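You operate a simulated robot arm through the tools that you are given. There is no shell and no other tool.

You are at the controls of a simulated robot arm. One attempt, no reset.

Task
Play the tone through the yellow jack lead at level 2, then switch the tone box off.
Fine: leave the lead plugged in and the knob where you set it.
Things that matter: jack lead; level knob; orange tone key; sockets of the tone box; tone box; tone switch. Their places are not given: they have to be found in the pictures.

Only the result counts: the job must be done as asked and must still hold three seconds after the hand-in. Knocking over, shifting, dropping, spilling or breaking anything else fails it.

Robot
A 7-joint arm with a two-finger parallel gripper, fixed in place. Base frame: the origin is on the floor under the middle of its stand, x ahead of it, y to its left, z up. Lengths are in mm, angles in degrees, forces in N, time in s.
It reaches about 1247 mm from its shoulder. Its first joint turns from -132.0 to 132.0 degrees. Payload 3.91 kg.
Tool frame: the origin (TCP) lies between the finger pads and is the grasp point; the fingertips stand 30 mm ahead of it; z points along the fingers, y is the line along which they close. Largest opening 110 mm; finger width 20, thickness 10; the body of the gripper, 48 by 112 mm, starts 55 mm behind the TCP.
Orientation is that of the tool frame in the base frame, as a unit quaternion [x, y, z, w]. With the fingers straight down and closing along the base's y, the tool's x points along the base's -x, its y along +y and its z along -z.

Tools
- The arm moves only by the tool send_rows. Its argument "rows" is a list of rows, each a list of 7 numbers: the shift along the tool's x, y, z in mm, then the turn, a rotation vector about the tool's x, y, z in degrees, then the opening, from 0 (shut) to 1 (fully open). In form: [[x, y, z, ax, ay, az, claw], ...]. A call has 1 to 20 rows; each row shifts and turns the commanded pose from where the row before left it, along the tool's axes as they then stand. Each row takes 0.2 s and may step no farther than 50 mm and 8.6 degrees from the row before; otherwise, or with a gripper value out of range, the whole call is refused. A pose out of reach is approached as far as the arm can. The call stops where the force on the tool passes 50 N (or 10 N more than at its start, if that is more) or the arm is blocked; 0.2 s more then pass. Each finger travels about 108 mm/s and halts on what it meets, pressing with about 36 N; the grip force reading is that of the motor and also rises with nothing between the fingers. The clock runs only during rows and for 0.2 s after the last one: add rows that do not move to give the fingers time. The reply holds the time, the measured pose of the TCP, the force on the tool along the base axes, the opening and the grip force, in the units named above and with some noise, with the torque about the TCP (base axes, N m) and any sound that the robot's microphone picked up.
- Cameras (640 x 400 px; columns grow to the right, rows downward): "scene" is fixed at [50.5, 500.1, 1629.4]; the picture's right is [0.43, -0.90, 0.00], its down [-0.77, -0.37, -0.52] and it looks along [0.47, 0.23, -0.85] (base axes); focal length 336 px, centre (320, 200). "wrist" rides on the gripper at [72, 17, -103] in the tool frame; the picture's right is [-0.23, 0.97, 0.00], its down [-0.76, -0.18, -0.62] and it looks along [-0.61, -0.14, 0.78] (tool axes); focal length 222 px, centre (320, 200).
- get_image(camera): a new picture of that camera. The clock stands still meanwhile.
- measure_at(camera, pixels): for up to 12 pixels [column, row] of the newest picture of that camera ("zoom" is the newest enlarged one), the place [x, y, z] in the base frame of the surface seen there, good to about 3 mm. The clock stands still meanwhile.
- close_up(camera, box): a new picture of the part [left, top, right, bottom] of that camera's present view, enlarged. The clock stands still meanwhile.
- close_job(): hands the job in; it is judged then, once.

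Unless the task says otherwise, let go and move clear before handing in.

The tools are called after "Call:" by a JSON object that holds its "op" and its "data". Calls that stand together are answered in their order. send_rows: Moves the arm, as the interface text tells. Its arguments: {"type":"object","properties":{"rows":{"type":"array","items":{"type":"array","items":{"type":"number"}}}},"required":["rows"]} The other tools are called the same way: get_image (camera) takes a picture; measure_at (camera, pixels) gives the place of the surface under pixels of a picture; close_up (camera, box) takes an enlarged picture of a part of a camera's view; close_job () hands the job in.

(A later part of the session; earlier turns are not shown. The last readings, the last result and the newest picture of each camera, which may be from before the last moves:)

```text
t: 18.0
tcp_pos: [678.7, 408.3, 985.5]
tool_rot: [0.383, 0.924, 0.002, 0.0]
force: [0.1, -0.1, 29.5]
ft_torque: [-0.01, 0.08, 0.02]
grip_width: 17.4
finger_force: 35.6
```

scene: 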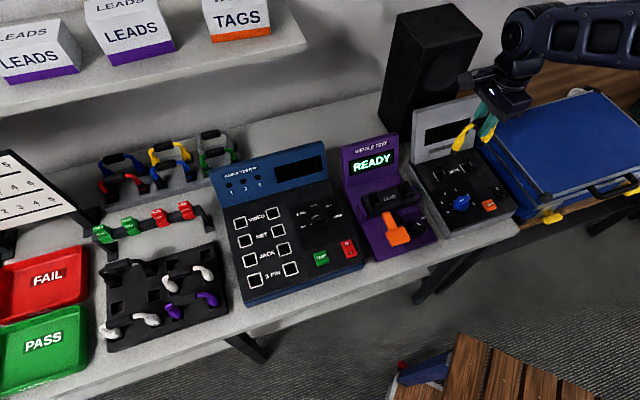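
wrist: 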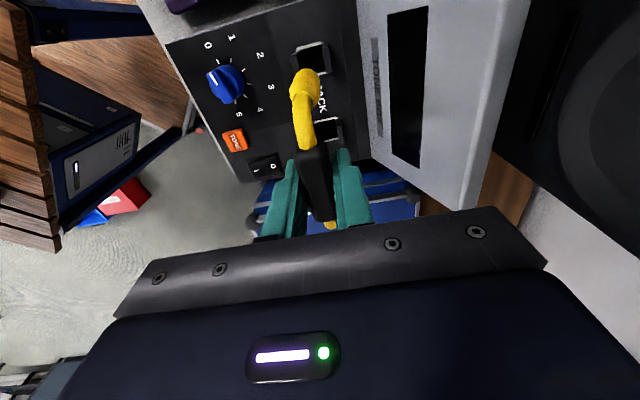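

There is contact: 29.5 N upward at z=985.5, which is exactly the rack's seating height (74 mm above the panel). I'll check in the pictures whether it is seated.

Call:
{"op": "close_up", "data": {"camera": "scene", "box": [430, 130, 510, 190]}}

Call:
{"op": "get_image", "data": {"camera": "wrist"}}

Call:
{"op": "close_up", "data": {"camera": "wrist", "box": [240, 20, 400, 220]}}

```text
6.67 times, centred on (470, 160) of scene
```

zoom: 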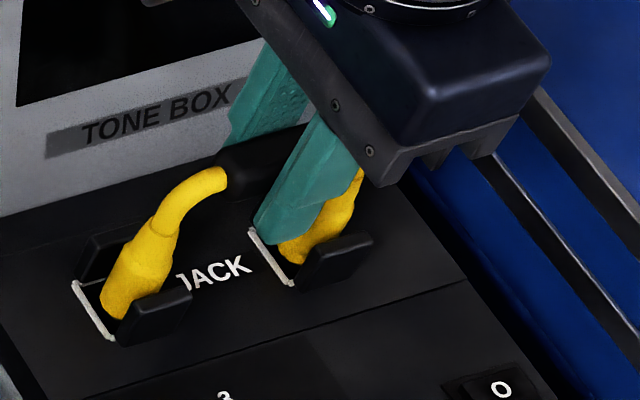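

```text
taken
```

wrist: 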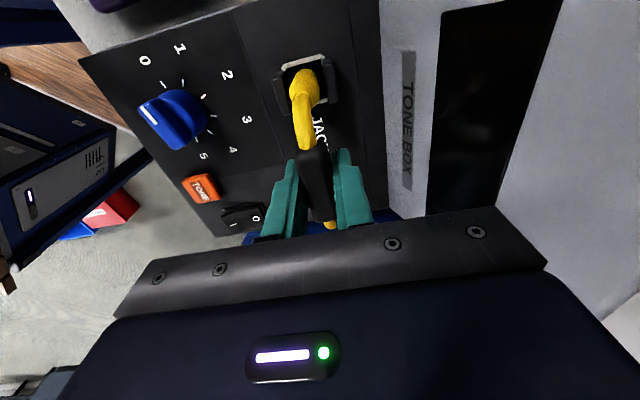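

```text
2.00 times, centred on (320, 120) of wrist
```

zoom: 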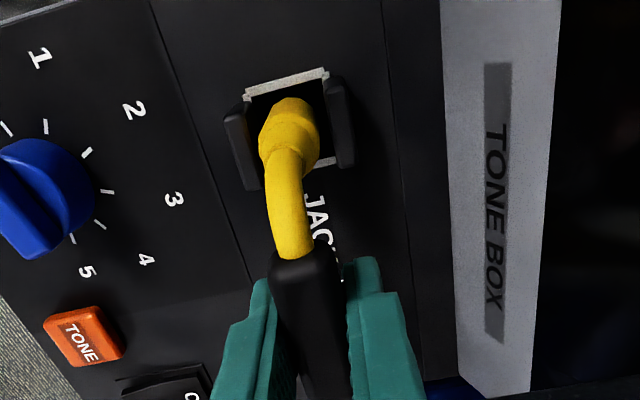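

The plugs sit on the socket floor at the same depth as in the rack. I'll relax the push by 1.2 mm, open the fingers moderately, and check that the lead stays.

Call:
{"op": "send_rows", "data": {"rows": [[0, 0, -1.2, 0, 0, 0, 0], [0, 0, 0, 0, 0, 0, 0.3], [0, 0, 0, 0, 0, 0, 0.42], [0, 0, 0, 0, 0, 0, 0.42]]}}

Call:
{"op": "get_image", "data": {"camera": "wrist"}}

Call:
{"op": "close_up", "data": {"camera": "scene", "box": [430, 130, 510, 190]}}

```text
t: 19.0
tcp_pos: [678.5, 407.9, 984.9]
tool_rot: [0.383, 0.924, 0.0, 0.0]
force: [0.0, 0.9, -0.3]
ft_torque: [0.01, 0.01, 0.02]
grip_width: 46.5
finger_force: 0.1
```

```text
taken
```

wrist: 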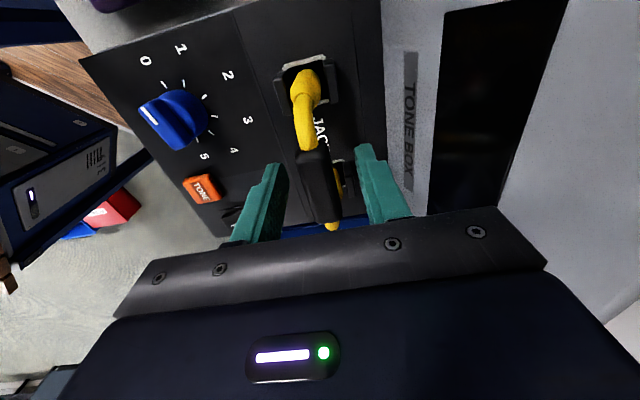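

```text
6.67 times, centred on (470, 160) of scene
```

zoom: 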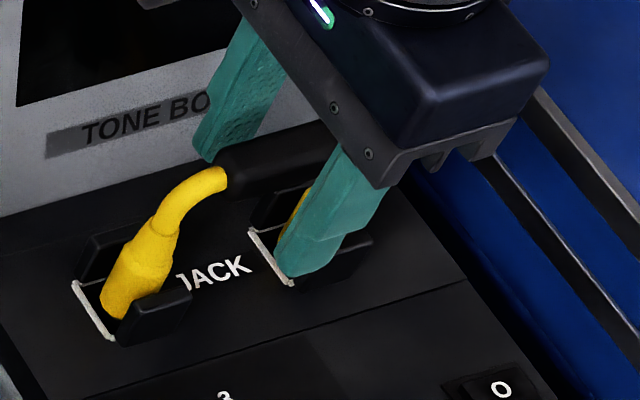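

The lead stands by itself in the sockets. I'll raise the hand straight up, then look down at the knob.

Call:
{"op": "send_rows", "data": {"rows": [[0, 0, -15, 0, 0, 0, 0.42], [0, 0, -25, 0, 0, 0, 0.42], [0, 0, -35, 0, 0, 0, 0.42], [0, 0, -40, 0, 0, 0, 0.42], [0, 0, -40, 0, 0, 0, 0.42], [0, 0, 0, 0, 0, 0, 0.42]]}}

Call:
{"op": "get_image", "data": {"camera": "wrist"}}

Call:
{"op": "get_image", "data": {"camera": "scene"}}

```text
t: 20.4
tcp_pos: [677.8, 407.9, 1138.9]
tool_rot: [0.382, 0.924, 0.0, 0.001]
force: [0.3, 0.0, -0.7]
ft_torque: [-0.02, 0.02, -0.04]
grip_width: 46.0
finger_force: 0.1
```

```text
taken
```

wrist: 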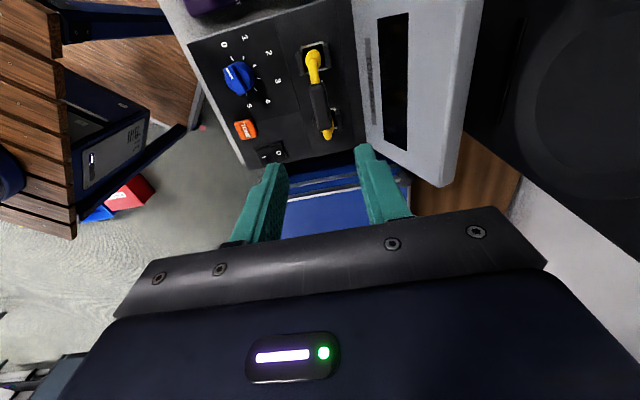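

```text
taken
```

scene: 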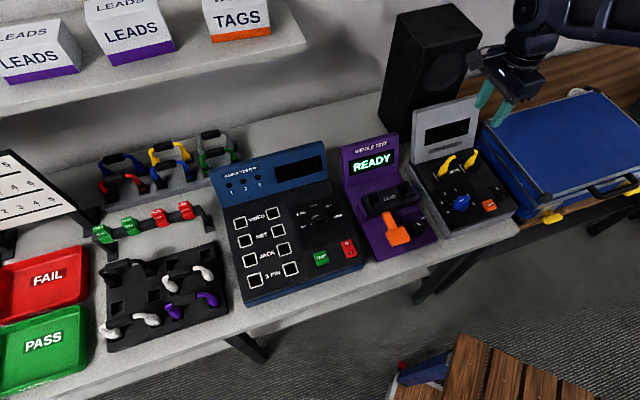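

The lead is plugged in and untouched. Now I'll enlarge and measure the knob: ridge, disc and ticks.

Call:
{"op": "close_up", "data": {"camera": "scene", "box": [435, 180, 485, 220]}}

Call:
{"op": "measure_at", "data": {"camera": "zoom", "pixels": [[320, 212], [338, 203], [358, 193], [385, 172], [405, 162], [300, 215], [335, 260], [265, 240], [330, 170], [250, 295], [229, 244], [248, 200]]}}

Call:
{"op": "measure_at", "data": {"camera": "zoom", "pixels": [[200, 321], [141, 233], [169, 135], [279, 98], [403, 145], [459, 237], [420, 185], [318, 235], [330, 305], [258, 280], [400, 250], [370, 175]]}}

```text
10.00 times, centred on (460, 200) of scene
```

zoom: 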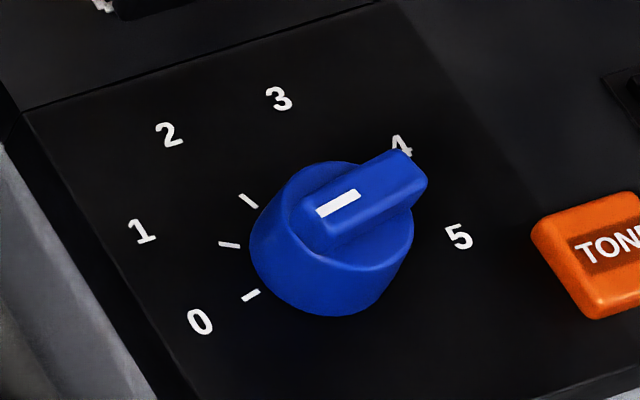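

```text
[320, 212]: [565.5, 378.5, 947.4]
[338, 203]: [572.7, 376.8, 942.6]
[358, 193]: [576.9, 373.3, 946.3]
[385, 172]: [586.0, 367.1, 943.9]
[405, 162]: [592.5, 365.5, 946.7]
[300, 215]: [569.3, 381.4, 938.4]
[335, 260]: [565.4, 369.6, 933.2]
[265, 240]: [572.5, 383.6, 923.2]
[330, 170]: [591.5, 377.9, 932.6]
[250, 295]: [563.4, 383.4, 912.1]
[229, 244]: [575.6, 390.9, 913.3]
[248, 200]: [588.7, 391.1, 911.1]
```

```text
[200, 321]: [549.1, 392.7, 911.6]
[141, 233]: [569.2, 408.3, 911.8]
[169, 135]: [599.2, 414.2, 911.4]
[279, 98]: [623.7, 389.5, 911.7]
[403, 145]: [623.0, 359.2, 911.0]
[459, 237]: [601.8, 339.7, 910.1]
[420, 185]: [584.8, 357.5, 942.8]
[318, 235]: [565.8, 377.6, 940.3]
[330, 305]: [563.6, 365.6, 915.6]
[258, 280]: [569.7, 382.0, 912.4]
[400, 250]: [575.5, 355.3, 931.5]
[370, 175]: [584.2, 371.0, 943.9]
```

Fits of the numerals give the dial centre near (584.5,374.5) with steps of 44° (0 at azimuth 155°, 2 at 67°), but the ridge line reads about 4 mm off that, so I want a closer look. I'll bring the wrist camera closer to the knob, moving sideways first and then down.

Call:
{"op": "send_rows", "data": {"rows": [[29, -27, 0, 0, 0, 0, 0.42], [29, -27, 0, 0, 0, 0, 0.42], [29, -27, 0, 0, 0, 0, 0.42], [0, 0, 40, 0, 0, 0, 0.42], [0, 0, 40, 0, 0, 0, 0.42], [0, 0, 40, 0, 0, 0, 0.42], [0, 0, 20, 0, 0, 0, 0.42], [0, 0, 0, 0, 0, 0, 0.42]]}}

Call:
{"op": "get_image", "data": {"camera": "wrist"}}

Call:
{"op": "get_image", "data": {"camera": "scene"}}

```text
t: 22.2
tcp_pos: [561.0, 414.6, 999.8]
tool_rot: [0.384, 0.923, 0.0, 0.0]
force: [-0.3, 0.1, -0.3]
ft_torque: [0.01, 0.0, 0.01]
grip_width: 46.1
finger_force: 0.0
```

```text
taken
```

wrist: 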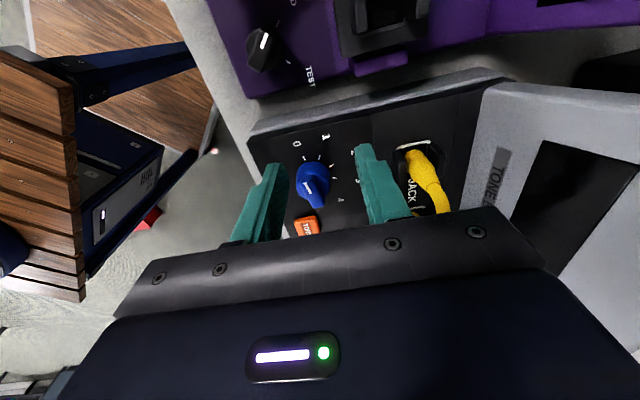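

```text
taken
```

scene: 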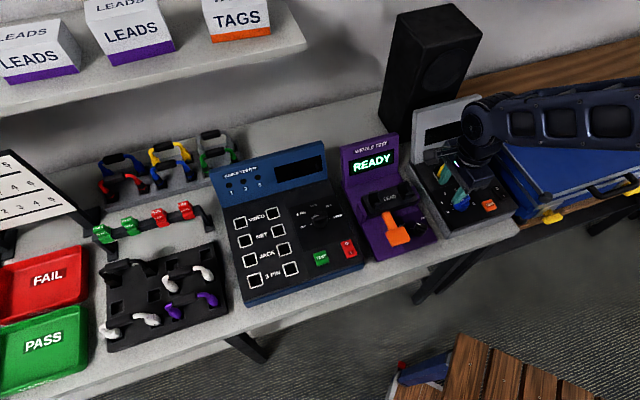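

The knob is at wrist (312,185) between the open fingers. I'll enlarge it and measure from this nearer camera.

Call:
{"op": "close_up", "data": {"camera": "wrist", "box": [265, 130, 375, 230]}}

```text
4.00 times, centred on (320, 180) of wrist
```

zoom: 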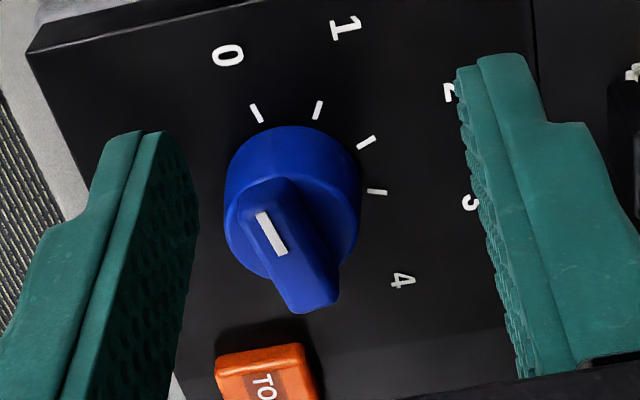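

Now I measure ticks, numerals, the white mark and the knob outline from this nearer view.

Call:
{"op": "measure_at", "data": {"camera": "zoom", "pixels": [[257, 113], [317, 110], [366, 142], [377, 191], [228, 55], [345, 28], [448, 92], [469, 203], [403, 281], [261, 217], [271, 234], [281, 251]]}}

Call:
{"op": "measure_at", "data": {"camera": "zoom", "pixels": [[265, 195], [312, 300], [250, 205], [290, 200], [300, 285], [330, 280], [320, 170], [340, 230], [232, 250], [295, 130], [228, 200], [360, 190]]}}

```text
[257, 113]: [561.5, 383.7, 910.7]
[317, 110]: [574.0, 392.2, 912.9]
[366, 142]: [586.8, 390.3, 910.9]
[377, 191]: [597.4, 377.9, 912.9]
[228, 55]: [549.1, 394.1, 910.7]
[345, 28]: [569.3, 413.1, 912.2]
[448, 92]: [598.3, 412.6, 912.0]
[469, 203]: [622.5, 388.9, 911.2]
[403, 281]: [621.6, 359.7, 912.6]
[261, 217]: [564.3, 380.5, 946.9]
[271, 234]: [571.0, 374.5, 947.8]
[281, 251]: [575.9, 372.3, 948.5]
```

```text
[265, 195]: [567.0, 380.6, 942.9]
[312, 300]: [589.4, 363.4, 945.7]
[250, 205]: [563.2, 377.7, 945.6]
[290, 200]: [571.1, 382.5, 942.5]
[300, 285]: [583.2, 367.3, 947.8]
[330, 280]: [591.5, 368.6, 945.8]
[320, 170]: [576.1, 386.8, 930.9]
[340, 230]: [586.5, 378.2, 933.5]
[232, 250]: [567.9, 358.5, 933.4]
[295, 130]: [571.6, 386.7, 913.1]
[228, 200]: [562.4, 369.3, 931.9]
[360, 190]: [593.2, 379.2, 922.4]
```

Ticks, ridge ends and disc edges agree on a knob centre near (579.2,372.5), ridge along azimuth ≈155° (level 0), ridge top z≈946, disc top z≈932.5. Turning to level 2 needs an 88° clockwise turn, so first I'll test in the air that the wrist can reach the end orientation (tool x at azimuth 67°).

Call:
{"op": "send_rows", "data": {"rows": [[0, 0, -25, 0, 0, 8.5, 0.42], [0, 0, 0, 0, 0, 8.5, 0.42], [0, 0, 0, 0, 0, 8.5, 0.42], [0, 0, 0, 0, 0, 8.5, 0.42], [0, 0, 0, 0, 0, 8.5, 0.42], [0, 0, 0, 0, 0, 8.5, 0.42], [0, 0, 0, 0, 0, 8.5, 0.42], [0, 0, 0, 0, 0, 8.5, 0.42], [0, 0, 0, 0, 0, 0, 0.42]]}}

Call:
{"op": "get_image", "data": {"camera": "scene"}}

Call:
{"op": "get_image", "data": {"camera": "wrist"}}

```text
t: 24.2
tcp_pos: [558.8, 412.9, 1024.5]
tool_rot: [0.834, 0.552, 0.0, 0.0]
force: [-0.6, 0.6, -0.2]
ft_torque: [0.02, 0.01, 0.02]
grip_width: 46.2
finger_force: 0.1
```

```text
taken
```

scene: 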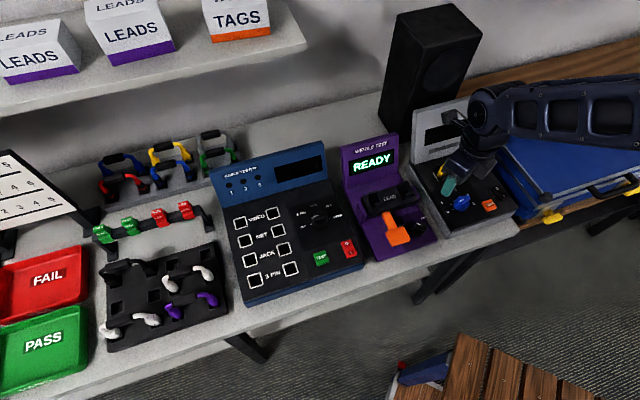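

```text
taken
```

wrist: 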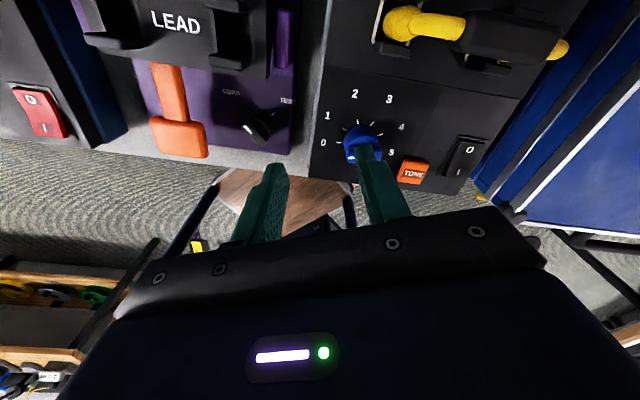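

The end orientation (azimuth 67°) is reachable. Now I'll rotate back to azimuth 155°, matching the ridge, while moving above the knob centre.

Call:
{"op": "send_rows", "data": {"rows": [[0, 0, 0, 0, 0, -8, 0.42], [0, 0, 0, 0, 0, -8, 0.42], [0, 0, 0, 0, 0, -8, 0.42], [0, 0, 0, 0, 0, -8, 0.42], [0, 0, 0, 0, 0, -8, 0.42], [0, 0, 0, 0, 0, -8, 0.42], [0, 0, 0, 0, 0, -8, 0.42], [0, 0, 0, 0, 0, -8, 0.42], [0, 0, 0, 0, 0, -8, 0.42], [0, 0, 0, 0, 0, -8, 0.42], [0, 0, 0, 0, 0, -8, 0.42], [0, 0, 0, 0, 0, 0, 0.42]]}}

Call:
{"op": "send_rows", "data": {"rows": [[0, 0, 0, 0, 0, 0, 0.42]]}}

Call:
{"op": "send_rows", "data": {"rows": [[0, 0, 0, 0, 0, 0, 0.42]]}}

Call:
{"op": "send_rows", "data": {"rows": [[0, 0, 0, 0, 0, 0, 0.42]]}}

```text
t: 26.8
tcp_pos: [560.5, 412.7, 1026.3]
tool_rot: [0.216, 0.976, 0.0, 0.001]
force: [0.6, 0.4, -0.7]
ft_torque: [0.03, 0.02, 0.02]
grip_width: 46.2
finger_force: 0.1
```

```text
t: 27.2
tcp_pos: [559.8, 412.1, 1024.4]
tool_rot: [0.216, 0.976, -0.001, 0.0]
force: [-0.7, 0.2, -0.2]
ft_torque: [0.0, -0.01, 0.02]
grip_width: 46.3
finger_force: 0.0
```

```text
t: 27.6
tcp_pos: [560.0, 412.5, 1024.6]
tool_rot: [0.217, 0.976, 0.0, 0.0]
force: [1.1, -0.1, 0.0]
ft_torque: [0.01, 0.02, -0.01]
grip_width: 46.2
finger_force: 0.1
```

```text
t: 28.0
tcp_pos: [561.1, 413.2, 1025.9]
tool_rot: [0.217, 0.976, 0.001, 0.0]
force: [0.6, 0.0, 0.6]
ft_torque: [0.02, -0.01, 0.04]
grip_width: 46.0
finger_force: 0.0
```

The averaged pose is (560.2,413.0,1025). I'll shift over the knob centre and check alignment in the wrist picture, where the tool axis always projects onto column 320.

Call:
{"op": "send_rows", "data": {"rows": [[-17.2, -14.3, 0, 0, 0, 0, 0.42], [-17.1, -14.4, 0, 0, 0, 0, 0.42], [0, 0, 20, 0, 0, 0, 0.35], [0, 0, 15, 0, 0, 0, 0.3], [0, 0, 0, 0, 0, 0, 0.3]]}}

Call:
{"op": "close_up", "data": {"camera": "wrist", "box": [265, 130, 375, 230]}}

Call:
{"op": "close_up", "data": {"camera": "scene", "box": [430, 160, 510, 220]}}

```text
t: 29.2
tcp_pos: [578.1, 372.7, 990.7]
tool_rot: [0.216, 0.976, 0.0, 0.0]
force: [0.2, -0.5, -0.3]
ft_torque: [-0.01, 0.0, -0.02]
grip_width: 33.1
finger_force: 0.0
```

```text
4.00 times, centred on (320, 180) of wrist
```

zoom: 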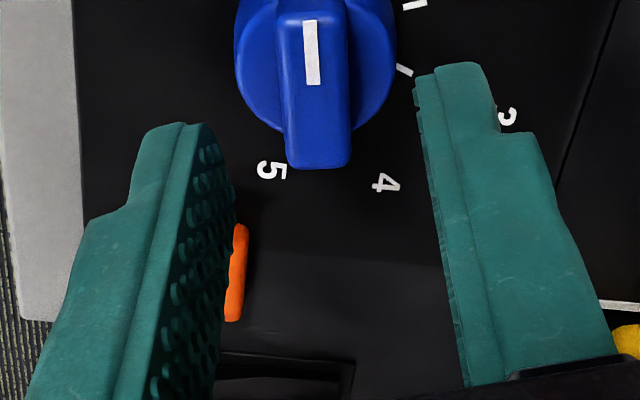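

```text
6.67 times, centred on (470, 190) of scene
```

zoom: 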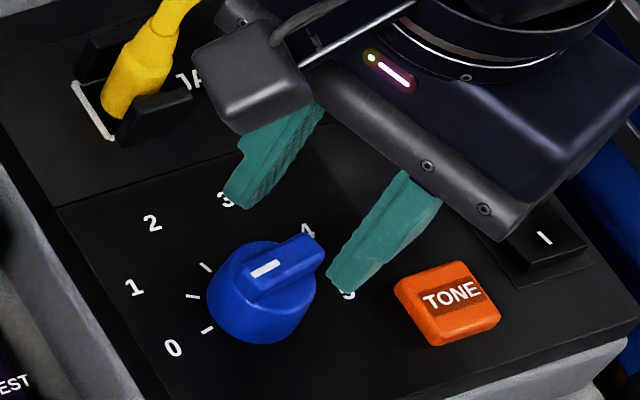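

In the wrist zoom the ridge is vertical with its centre at x≈314 (target 320) and the axis row matches expectation, so I'm about 1 mm off in tool y. I'll correct that and lower so the fingertips stop ~3 mm above the disc, straddling the ridge.

Call:
{"op": "send_rows", "data": {"rows": [[0, -1, 10, 0, 0, 0, 0.3], [0, 0, 8, 0, 0, 0, 0.3], [0, 0, 6, 0, 0, 0, 0.3], [0, 0, 0, 0, 0, 0, 0.3]]}}

Call:
{"op": "close_up", "data": {"camera": "wrist", "box": [265, 110, 375, 210]}}

Call:
{"op": "close_up", "data": {"camera": "scene", "box": [430, 160, 510, 220]}}

```text
t: 30.2
tcp_pos: [578.1, 371.8, 966.9]
tool_rot: [0.217, 0.976, 0.0, 0.001]
force: [0.0, 0.3, -0.1]
ft_torque: [-0.02, -0.03, 0.0]
grip_width: 32.9
finger_force: 0.1
```

```text
4.00 times, centred on (320, 160) of wrist
```

zoom: 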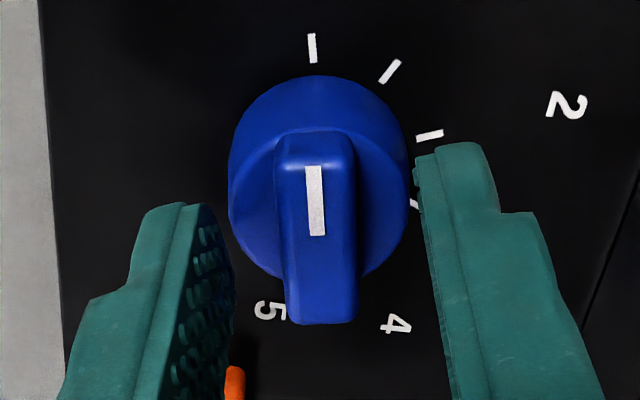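

```text
6.67 times, centred on (470, 190) of scene
```

zoom: 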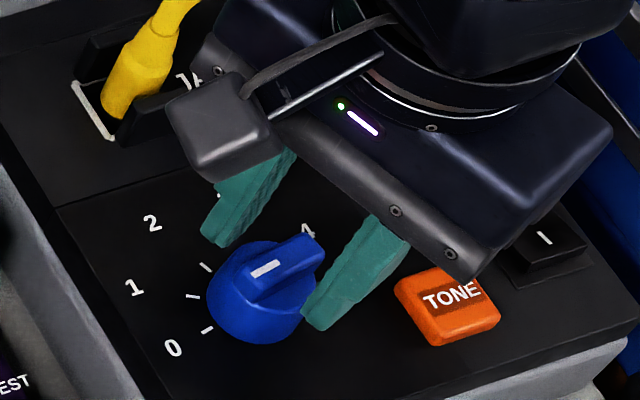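

The ridge is centred (x≈317) and the white mark lines up with tick 0 at (312,48); computed rows say I'm within about 1 mm of the axis. I'll close on the ridge and read the forces.

Call:
{"op": "send_rows", "data": {"rows": [[0, 0, 0, 0, 0, 0, 0.15], [0, 0, 0, 0, 0, 0, 0.05], [0, 0, 0, 0, 0, 0, 0.05], [0, 0, 0, 0, 0, 0, 0.05]]}}

Call:
{"op": "close_up", "data": {"camera": "wrist", "box": [265, 110, 375, 210]}}

```text
t: 31.2
tcp_pos: [579.1, 371.8, 966.8]
tool_rot: [0.217, 0.976, 0.0, 0.001]
force: [-2.9, -5.9, -2.8]
ft_torque: [0.15, 0.13, -0.88]
grip_width: 15.9
finger_force: 44.9
```

```text
4.00 times, centred on (320, 160) of wrist
```

zoom: 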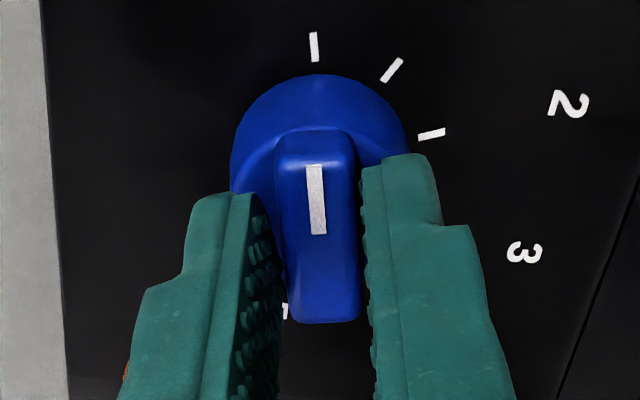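

The closing gave width 15.9 and a −0.88 N·m torque, meaning the ridge is turned about 10° from my finger planes; recomputing with the camera's 13° yaw puts tick 0 and the ridge at azimuth ≈145.5°, tick 1 ≈102°, tick 2 ≈60°. I'll open, turn 10° clockwise and close again.

Call:
{"op": "send_rows", "data": {"rows": [[0, 0, 0, 0, 0, 0, 0.3], [0, 0, 0, 0, 0, 5, 0.3], [0, 0, 0, 0, 0, 5, 0.3], [0, 0, 0, 0, 0, 0, 0.3]]}}

Call:
{"op": "close_up", "data": {"camera": "wrist", "box": [265, 110, 375, 210]}}

```text
t: 32.2
tcp_pos: [579.5, 371.8, 966.3]
tool_rot: [0.301, 0.954, -0.001, 0.0]
force: [-0.8, -0.2, -0.5]
ft_torque: [-0.02, -0.02, -0.01]
grip_width: 32.9
finger_force: 0.0
```

```text
4.00 times, centred on (320, 160) of wrist
```

zoom: 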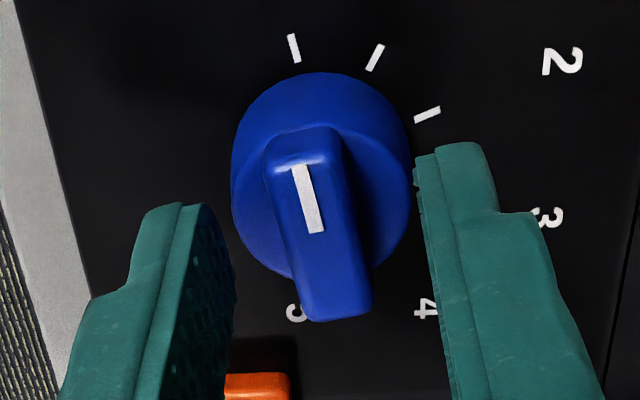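

Now the mark runs (297,165)→(317,232), which matches a ridge aligned with the tool x axis and centred within ~0.3 mm. I'll close again.

Call:
{"op": "send_rows", "data": {"rows": [[0, 0, 0, 0, 0, 0, 0.15], [0, 0, 0, 0, 0, 0, 0.05], [0, 0, 0, 0, 0, 0, 0.05], [0, 0, 0, 0, 0, 0, 0.05]]}}

```text
t: 33.2
tcp_pos: [577.5, 371.1, 966.7]
tool_rot: [0.3, 0.954, 0.001, 0.0]
force: [-1.8, -3.2, 1.5]
ft_torque: [-0.07, 0.13, -0.02]
grip_width: 13.1
finger_force: 44.7
```

The grip is now clean (width 13.1, torque −0.02 N·m, small side force). I'll turn clockwise in steps, first about 24°, watching torque.

Call:
{"op": "send_rows", "data": {"rows": [[0, 0, 0, 0, 0, 4, 0.05], [0, 0, 0, 0, 0, 6, 0.05], [0, 0, 0, 0, 0, 7, 0.05], [0, 0, 0, 0, 0, 7, 0.05], [0, 0, 0, 0, 0, 0, 0.05]]}}

Call:
{"op": "close_up", "data": {"camera": "wrist", "box": [265, 110, 375, 210]}}

```text
t: 34.4
tcp_pos: [579.2, 371.3, 967.5]
tool_rot: [0.494, 0.87, 0.001, 0.001]
force: [5.7, 7.6, 17.5]
ft_torque: [-0.36, -0.45, 0.02]
grip_width: 12.7
finger_force: 44.6
```

```text
4.00 times, centred on (320, 160) of wrist
```

zoom: 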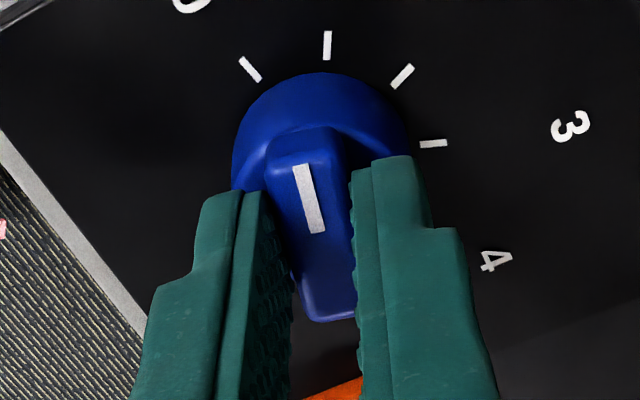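

The knob turns with the fingers (mark stays put in the picture, ticks moved by 24°). A 17 N upward force appeared, so I'll ease up 0.5 mm and continue another 21°.

Call:
{"op": "send_rows", "data": {"rows": [[0, 0, -0.5, 0, 0, 7, 0.05], [0, 0, 0, 0, 0, 7, 0.05], [0, 0, 0, 0, 0, 7, 0.05], [0, 0, 0, 0, 0, 0, 0.05]]}}

Call:
{"op": "close_up", "data": {"camera": "wrist", "box": [265, 110, 375, 210]}}

```text
t: 35.4
tcp_pos: [579.3, 371.4, 966.5]
tool_rot: [0.644, 0.765, 0.001, 0.0]
force: [32.9, 26.0, 6.5]
ft_torque: [0.13, -0.96, 0.06]
grip_width: 12.8
finger_force: 44.8
```

```text
4.00 times, centred on (320, 160) of wrist
```

zoom: 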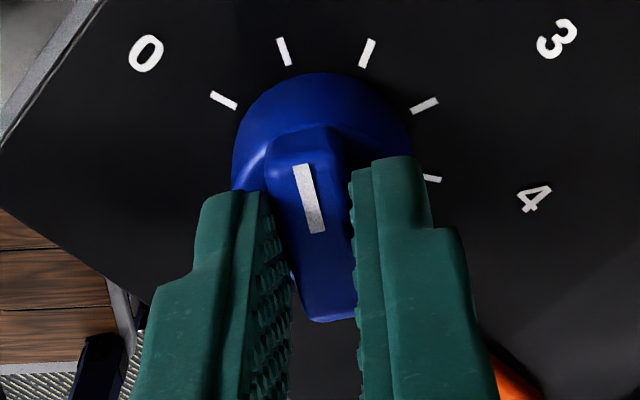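

The knob follows well (now halfway, mark near tick 1 at (283,52)), but a 42 N side force toward (+x,+y) has built up because my axis is slightly off. I'll shift the hand about 1.6 mm in that direction to relieve it.

Call:
{"op": "send_rows", "data": {"rows": [[0.4, 0.7, 0, 0, 0, 0, 0.05], [0.4, 0.7, 0, 0, 0, 0, 0.05], [0, 0, 0, 0, 0, 0, 0.05]]}}

```text
t: 36.2
tcp_pos: [578.8, 371.1, 966.1]
tool_rot: [0.643, 0.766, 0.0, 0.0]
force: [16.0, 6.2, 11.0]
ft_torque: [0.7, -0.27, 0.03]
grip_width: 12.9
finger_force: 45.1
```

The side force fell to (16,6) N; the pattern implies the knob axis lies about 3.5 mm toward tool −x from my grip. I'll open, recentre by that amount, and check the picture.

Call:
{"op": "send_rows", "data": {"rows": [[0, 0, 0, 0, 0, 0, 0.3], [0, 0, 0, 0, 0, 0, 0.3], [-3.3, 0.9, 0, 0, 0, 0, 0.3], [0, 0, 0, 0, 0, 0, 0.3]]}}

Call:
{"op": "close_up", "data": {"camera": "wrist", "box": [265, 110, 375, 210]}}

Call:
{"op": "close_up", "data": {"camera": "scene", "box": [435, 170, 495, 220]}}

```text
t: 37.2
tcp_pos: [580.6, 369.6, 966.6]
tool_rot: [0.643, 0.766, 0.0, 0.0]
force: [1.1, 0.2, 0.0]
ft_torque: [-0.01, -0.01, -0.04]
grip_width: 33.2
finger_force: 0.1
```

```text
4.00 times, centred on (320, 160) of wrist
```

zoom: 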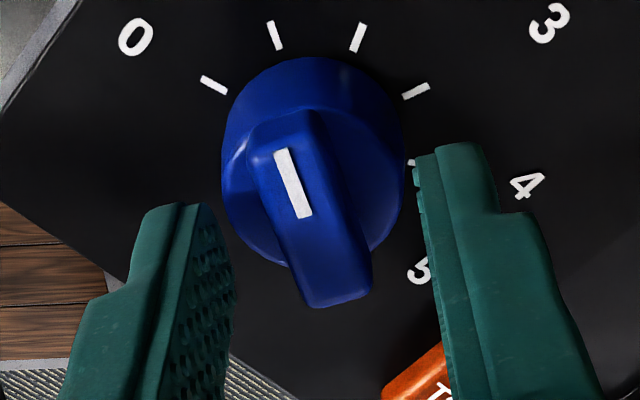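

```text
8.00 times, centred on (465, 195) of scene
```

zoom: 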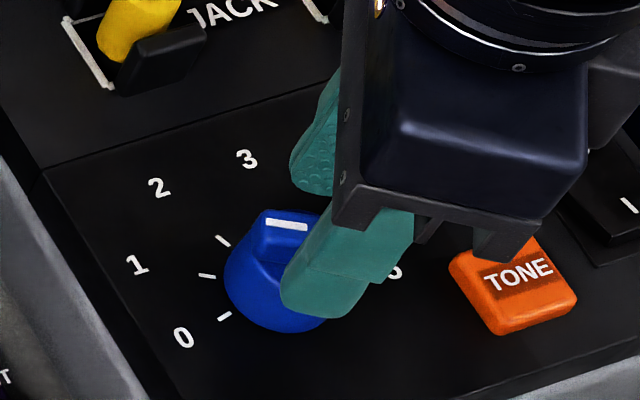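

Refitting all four ticks from this view gives exactly 40° steps symmetric about 45°: ticks at azimuth 145, 105, 65 (level 2), 25°, with the ridge now near 101°, so about 35° more is needed. The same fit says the axis is at tool (+1.8,−0.9), so I'll recentre by that and grip again.

Call:
{"op": "send_rows", "data": {"rows": [[1.7, -1.1, 0, 0, 0, 0, 0.3], [0, 0, 0, 0, 0, 0, 0.3], [0, 0, 0, 0, 0, 0, 0.15], [0, 0, 0, 0, 0, 0, 0.05], [0, 0, 0, 0, 0, 0, 0.05]]}}

Call:
{"op": "close_up", "data": {"camera": "wrist", "box": [265, 110, 375, 210]}}

```text
t: 38.4
tcp_pos: [579.9, 372.1, 967.3]
tool_rot: [0.643, 0.766, 0.0, 0.0]
force: [1.3, -0.4, 0.6]
ft_torque: [-0.05, -0.05, -0.01]
grip_width: 12.9
finger_force: 45.1
```

```text
4.00 times, centred on (320, 160) of wrist
```

zoom: 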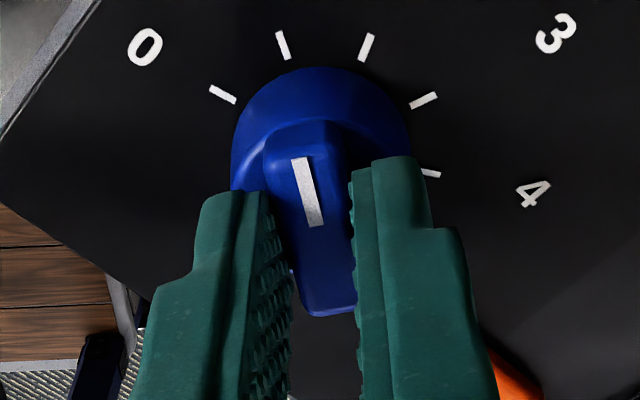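

The grip is clean with practically no side force. I'll turn a further 20° and read the forces.

Call:
{"op": "send_rows", "data": {"rows": [[0, 0, 0, 0, 0, 5, 0.05], [0, 0, 0, 0, 0, 5, 0.05], [0, 0, 0, 0, 0, 5, 0.05], [0, 0, 0, 0, 0, 5, 0.05], [0, 0, 0, 0, 0, 0, 0.05]]}}

```text
t: 39.6
tcp_pos: [581.4, 371.5, 967.5]
tool_rot: [0.767, 0.642, 0.0, -0.001]
force: [7.4, 11.8, 2.9]
ft_torque: [0.75, -0.23, 0.02]
grip_width: 13.2
finger_force: 44.7
```

Only ~14 N side force; I'll finish the remaining 15° with a 0.5 mm relieving shift and look at the mark.

Call:
{"op": "send_rows", "data": {"rows": [[0.3, 0.1, 0, 0, 0, 5, 0.05], [0.2, 0.1, 0, 0, 0, 5, 0.05], [0, 0, 0, 0, 0, 5, 0.05], [0, 0, 0, 0, 0, 0, 0.05]]}}

Call:
{"op": "close_up", "data": {"camera": "wrist", "box": [265, 110, 375, 210]}}

Call:
{"op": "close_up", "data": {"camera": "scene", "box": [435, 170, 495, 220]}}

```text
t: 40.6
tcp_pos: [579.6, 371.3, 967.4]
tool_rot: [0.843, 0.537, 0.0, 0.0]
force: [8.1, 12.2, 13.9]
ft_torque: [-0.32, 0.13, -0.03]
grip_width: 13.0
finger_force: 44.7
```

```text
4.00 times, centred on (320, 160) of wrist
```

zoom: 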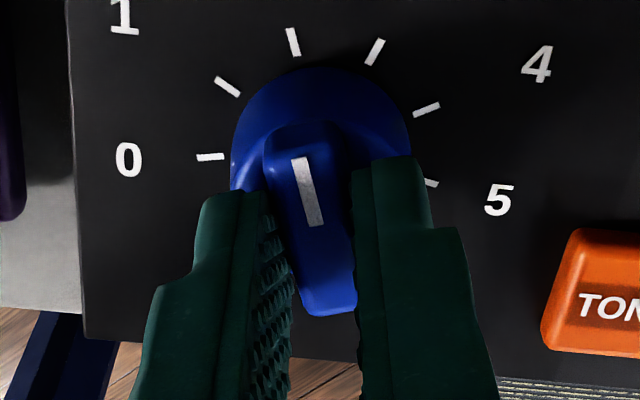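

```text
8.00 times, centred on (465, 195) of scene
```

zoom: 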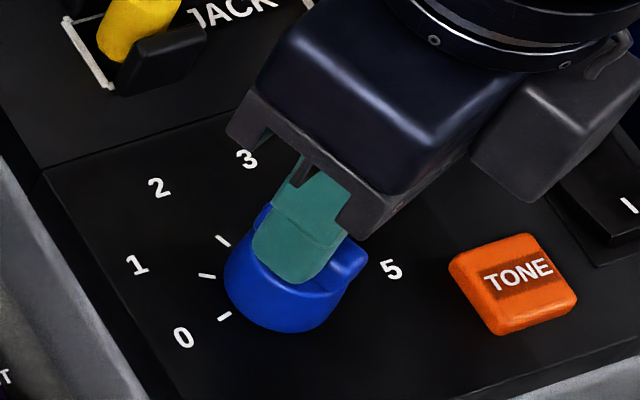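

The mark (299,158)→(316,225) lines up with tick 2 at (293,42) to within about 1°. I'll open the fingers and rise straight up, then verify the knob reading.

Call:
{"op": "send_rows", "data": {"rows": [[0, 0, 0, 0, 0, 0, 0.2], [0, 0, 0, 0, 0, 0, 0.35], [0, 0, 0, 0, 0, 0, 0.35], [0, 0, -15, 0, 0, 0, 0.35], [0, 0, -30, 0, 0, 0, 0.35], [0, 0, -40, 0, 0, 0, 0.35], [0, 0, 0, 0, 0, 0, 0.35]]}}

Call:
{"op": "close_up", "data": {"camera": "wrist", "box": [250, 60, 390, 190]}}

Call:
{"op": "get_image", "data": {"camera": "scene"}}

Call:
{"op": "close_up", "data": {"camera": "scene", "box": [410, 110, 530, 230]}}

```text
t: 42.2
tcp_pos: [582.8, 371.4, 1052.9]
tool_rot: [0.843, 0.537, 0.0, 0.0]
force: [0.7, 1.0, -0.6]
ft_torque: [0.0, -0.01, -0.01]
grip_width: 38.5
finger_force: 0.0
```

```text
3.08 times, centred on (320, 125) of wrist
```

zoom: 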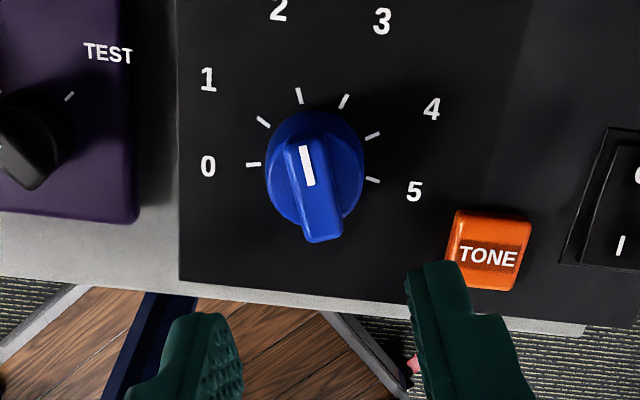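

```text
taken
```

scene: 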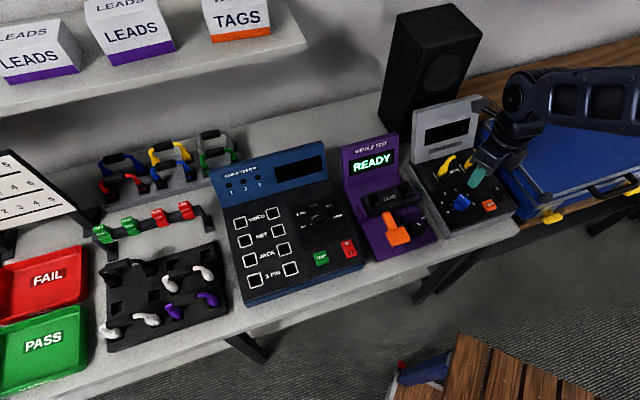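

```text
3.33 times, centred on (470, 170) of scene
```

zoom: 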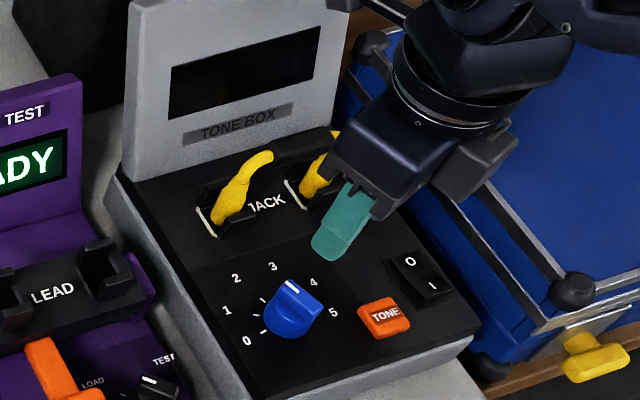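

The knob's mark points at tick 2 and the lead is in place. Next is the rocker at scene (497,197); I'll enlarge and measure it and the TONE key.

Call:
{"op": "close_up", "data": {"camera": "scene", "box": [470, 180, 520, 220]}}

```text
10.00 times, centred on (495, 200) of scene
```

zoom: 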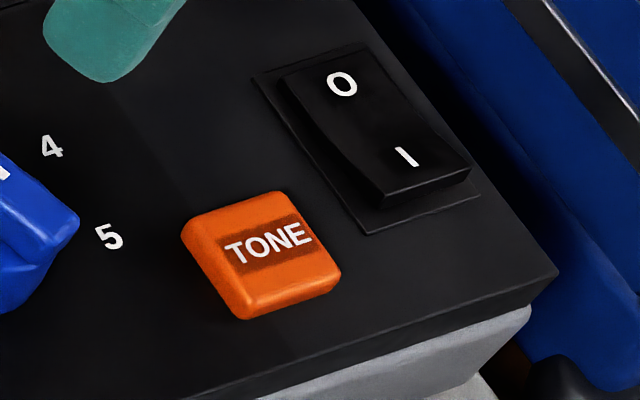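

Call:
{"op": "measure_at", "data": {"camera": "zoom", "pixels": [[342, 84], [405, 156], [300, 80], [370, 55], [385, 190], [462, 168], [380, 120], [330, 140], [425, 180], [440, 150], [270, 85], [368, 228]]}}

Call:
{"op": "measure_at", "data": {"camera": "zoom", "pixels": [[267, 243], [267, 250], [200, 235], [280, 200], [325, 275], [245, 305], [475, 200], [350, 60], [365, 175], [415, 125], [320, 110], [355, 140]]}}

```text
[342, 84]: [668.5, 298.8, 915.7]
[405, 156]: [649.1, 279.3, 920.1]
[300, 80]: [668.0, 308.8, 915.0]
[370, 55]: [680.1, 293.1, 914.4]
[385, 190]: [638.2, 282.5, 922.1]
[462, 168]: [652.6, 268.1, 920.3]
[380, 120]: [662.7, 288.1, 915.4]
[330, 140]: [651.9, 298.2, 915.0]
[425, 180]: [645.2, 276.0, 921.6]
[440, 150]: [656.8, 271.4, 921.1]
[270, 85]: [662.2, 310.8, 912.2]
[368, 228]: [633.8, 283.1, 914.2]
```

```text
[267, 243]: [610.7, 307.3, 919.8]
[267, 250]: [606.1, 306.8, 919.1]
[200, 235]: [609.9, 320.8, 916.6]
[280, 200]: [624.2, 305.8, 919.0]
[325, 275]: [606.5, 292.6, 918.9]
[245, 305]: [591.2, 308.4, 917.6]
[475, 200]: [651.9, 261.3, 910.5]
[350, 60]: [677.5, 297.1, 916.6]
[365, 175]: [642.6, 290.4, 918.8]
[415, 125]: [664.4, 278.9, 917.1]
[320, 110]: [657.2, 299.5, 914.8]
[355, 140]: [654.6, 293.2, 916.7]
```

The rocker is 40×20 mm with pivot near (660,288.5); the I end is up at z≈921.5 and the O end down at 914.5, so it is off. I'll close the fingers, move above the I half (650,278.6), and align the fingers with the rocker.

Call:
{"op": "send_rows", "data": {"rows": [[-18.3, 34.1, 0, 0, 0, 0, 0.2], [-18.3, 34.1, 0, 0, 0, 0, 0], [-18.3, 34.1, 0, 0, 0, 0, 0], [0, 0, 0, 0, 0, 7, 0], [0, 0, 0, 0, 0, 7, 0], [0, 0, 0, 0, 0, 6, 0], [0, 0, 0, 0, 0, 0, 0]]}}

Call:
{"op": "send_rows", "data": {"rows": [[0, 0, 0, 0, 0, 0, 0]]}}

Call:
{"op": "send_rows", "data": {"rows": [[0, 0, 0, 0, 0, 0, 0]]}}

Call:
{"op": "get_image", "data": {"camera": "wrist"}}

Call:
{"op": "get_image", "data": {"camera": "scene"}}

```text
t: 43.8
tcp_pos: [649.8, 275.9, 1052.4]
tool_rot: [0.924, 0.382, -0.001, 0.0]
force: [0.1, 0.3, -0.5]
ft_torque: [-0.01, 0.02, 0.01]
grip_width: 0.0
finger_force: 36.0
```

```text
t: 44.2
tcp_pos: [650.5, 277.5, 1052.6]
tool_rot: [0.924, 0.383, 0.0, 0.0]
force: [0.3, -0.6, 1.3]
ft_torque: [-0.02, 0.0, -0.02]
grip_width: 0.2
finger_force: 35.4
```

```text
t: 44.6
tcp_pos: [650.3, 277.1, 1051.7]
tool_rot: [0.924, 0.382, 0.0, 0.0]
force: [0.6, 0.1, -0.4]
ft_torque: [0.01, -0.01, -0.01]
grip_width: 0.1
finger_force: 36.4
```

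```text
taken
```

wrist: 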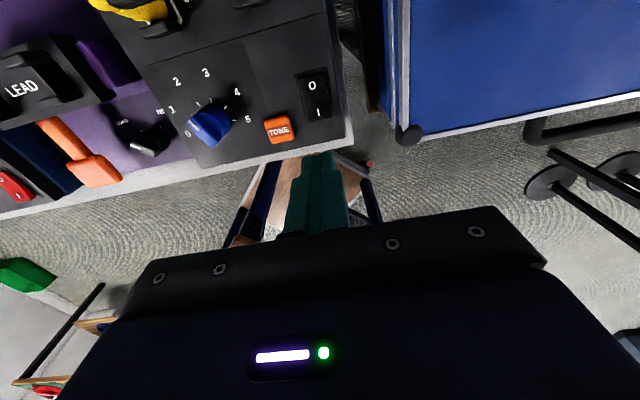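

```text
taken
```

scene: 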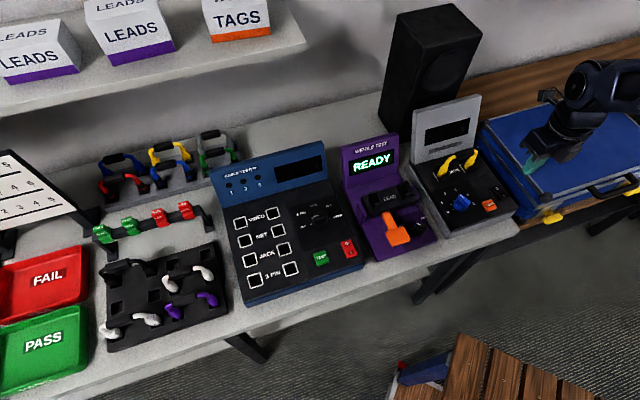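

The tool axis (column 320) passes exactly through the "I" glyph at (319,113), and the blue case corner is ~84 mm to the side, clear. I'll go down to 7 mm above the rocker.

Call:
{"op": "send_rows", "data": {"rows": [[0, 0, 35, 0, 0, 0, 0], [0, 0, 35, 0, 0, 0, 0], [0, 0, 20, 0, 0, 0, 0], [0, 0, 4, 0, 0, 0, 0], [0, 0, 0, 0, 0, 0, 0]]}}

Call:
{"op": "close_up", "data": {"camera": "wrist", "box": [250, 90, 390, 230]}}

Call:
{"op": "close_up", "data": {"camera": "scene", "box": [460, 160, 540, 220]}}

```text
t: 45.8
tcp_pos: [647.9, 278.3, 958.1]
tool_rot: [0.924, 0.383, 0.0, 0.0]
force: [-0.1, 0.9, 0.3]
ft_torque: [0.02, 0.0, 0.0]
grip_width: 0.0
finger_force: 36.0
```

```text
2.86 times, centred on (320, 160) of wrist
```

zoom: 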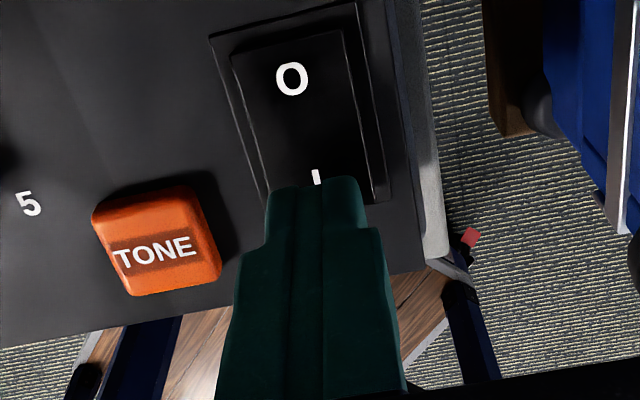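

```text
6.67 times, centred on (500, 190) of scene
```

zoom: 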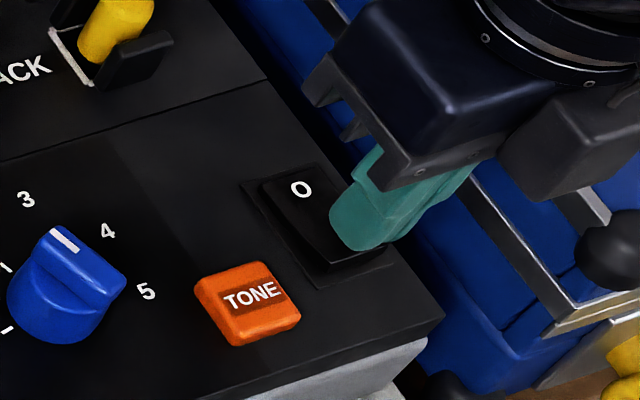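

The fingertips are right above the I half and clear of the TONE key. I'll press down in 2 mm steps.

Call:
{"op": "send_rows", "data": {"rows": [[0, 0, 3, 0, 0, 0, 0], [0, 0, 2, 0, 0, 0, 0], [0, 0, 2, 0, 0, 0, 0], [0, 0, 2, 0, 0, 0, 0], [0, 0, 2, 0, 0, 0, 0], [0, 0, 0, 0, 0, 0, 0]]}}

Call:
{"op": "close_up", "data": {"camera": "scene", "box": [410, 90, 530, 230]}}

Call:
{"op": "close_up", "data": {"camera": "wrist", "box": [250, 90, 390, 230]}}

```text
t: 47.2
tcp_pos: [649.2, 278.6, 947.8]
tool_rot: [0.924, 0.383, 0.001, -0.001]
force: [-3.5, -5.2, 28.9]
ft_torque: [0.02, -0.13, 0.38]
grip_width: 0.0
finger_force: 36.1
```

```text
2.86 times, centred on (470, 160) of scene
```

zoom: 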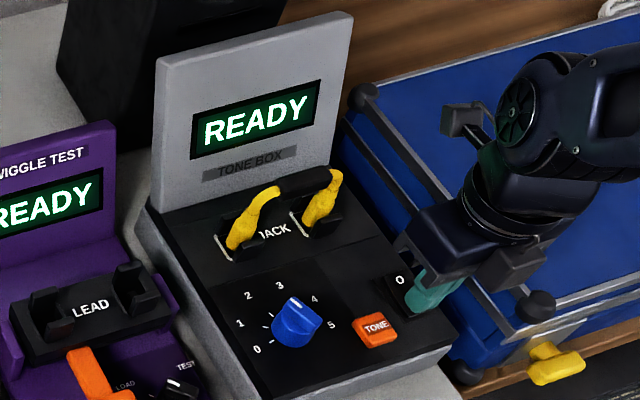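

```text
2.86 times, centred on (320, 160) of wrist
```

zoom: 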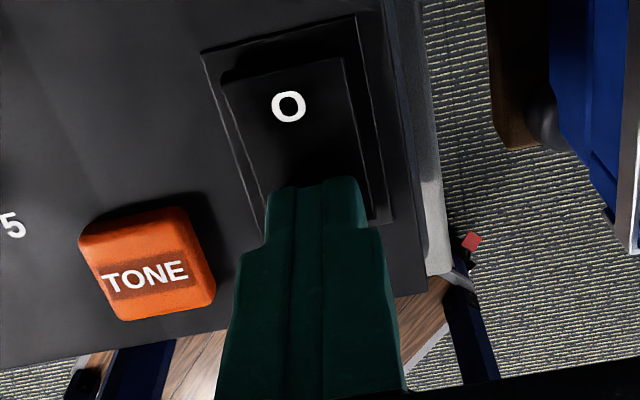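

The display now reads READY, so the tone box is on with the lead recognised. I'll lift off and move above the TONE key at (608,307).

Call:
{"op": "send_rows", "data": {"rows": [[0, 0, -10, 0, 0, 0, 0], [0, 0, -20, 0, 0, 0, 0], [-4.5, -25, 0, 0, 0, 0, 0], [-4.4, -24.8, 0, 0, 0, 0, 0], [0, 0, 0, 0, 0, 0, 0]]}}

Call:
{"op": "get_image", "data": {"camera": "wrist"}}

Call:
{"op": "close_up", "data": {"camera": "scene", "box": [410, 90, 530, 230]}}

```text
t: 48.4
tcp_pos: [608.5, 306.1, 978.6]
tool_rot: [0.924, 0.383, 0.0, 0.0]
force: [-0.7, -0.9, -0.3]
ft_torque: [-0.03, -0.01, 0.01]
grip_width: 0.0
finger_force: 35.7
```

```text
taken
```

wrist: 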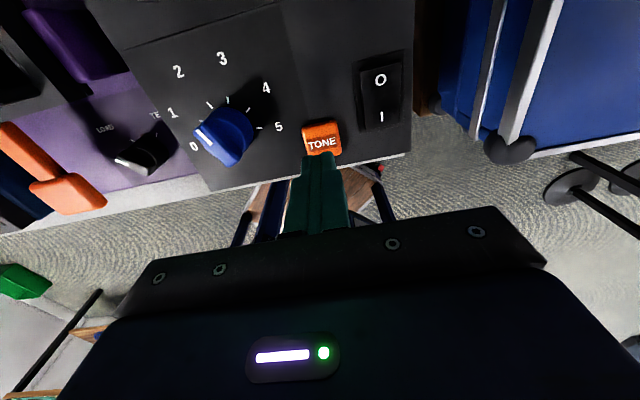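

```text
2.86 times, centred on (470, 160) of scene
```

zoom: 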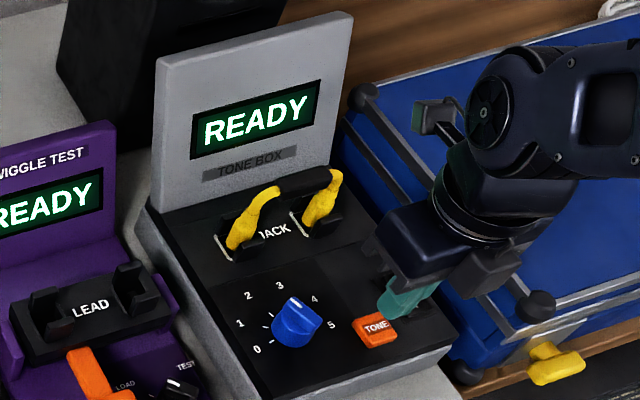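

The hand is over the TONE key and the display says READY. Before pressing, I'll double-check that the knob mark is really at 2.

Call:
{"op": "close_up", "data": {"camera": "wrist", "box": [160, 50, 300, 180]}}

Call:
{"op": "close_up", "data": {"camera": "scene", "box": [435, 180, 485, 220]}}

Call:
{"op": "measure_at", "data": {"camera": "zoom", "pixels": [[310, 180], [325, 195], [340, 170], [345, 190], [400, 215], [410, 235], [390, 225], [250, 295], [229, 244], [248, 200]]}}

```text
3.08 times, centred on (230, 115) of wrist
```

zoom: 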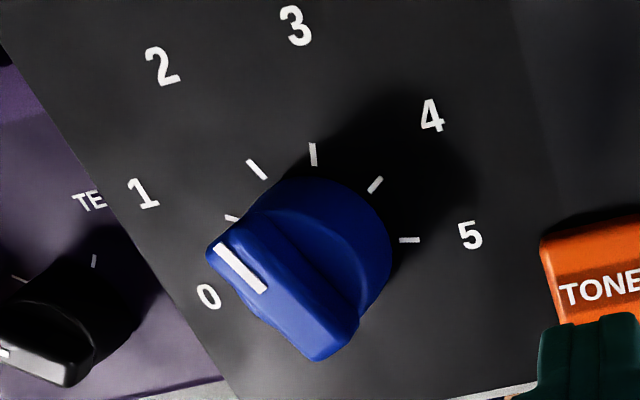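

```text
10.00 times, centred on (460, 200) of scene
```

zoom: 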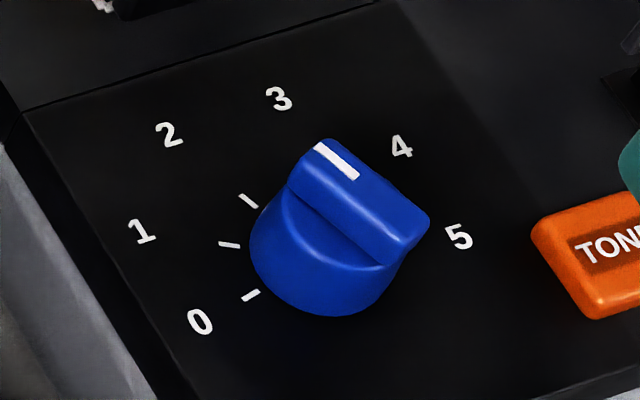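

```text
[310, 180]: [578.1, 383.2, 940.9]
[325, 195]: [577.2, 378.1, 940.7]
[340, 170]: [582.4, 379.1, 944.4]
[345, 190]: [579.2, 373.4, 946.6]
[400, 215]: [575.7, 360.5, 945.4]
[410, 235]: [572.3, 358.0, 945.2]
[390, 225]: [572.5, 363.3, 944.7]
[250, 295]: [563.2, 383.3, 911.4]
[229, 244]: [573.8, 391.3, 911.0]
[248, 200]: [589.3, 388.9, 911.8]
```

In both pictures the mark is parallel to and in line with tick 2 (wrist zoom (240,270) vs tick (257,168)), so the knob is at 2. Now I'll lower onto the TONE key and press it.

Call:
{"op": "send_rows", "data": {"rows": [[0, 0, 15, 0, 0, 0, 0], [0, 0, 9, 0, 0, 0, 0], [0, 0, 2, 0, 0, 0, 0], [0, 0, 2, 0, 0, 0, 0], [0, 0, 2, 0, 0, 0, 0], [0, 0, 0, 0, 0, 0, 0]]}}

Call:
{"op": "close_up", "data": {"camera": "scene", "box": [410, 90, 530, 230]}}

```text
t: 49.8
tcp_pos: [609.6, 307.4, 946.5]
tool_rot: [0.924, 0.383, 0.0, 0.0]
force: [-0.6, 0.4, 1.2]
ft_torque: [-0.01, 0.01, 0.02]
grip_width: 0.2
finger_force: 35.8
heard: click
```

```text
2.86 times, centred on (470, 160) of scene
```

zoom: 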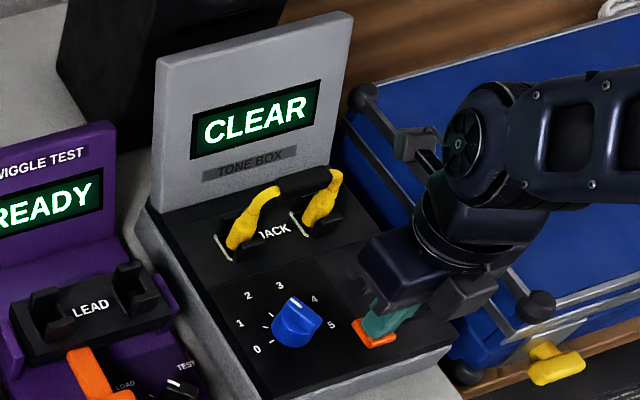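

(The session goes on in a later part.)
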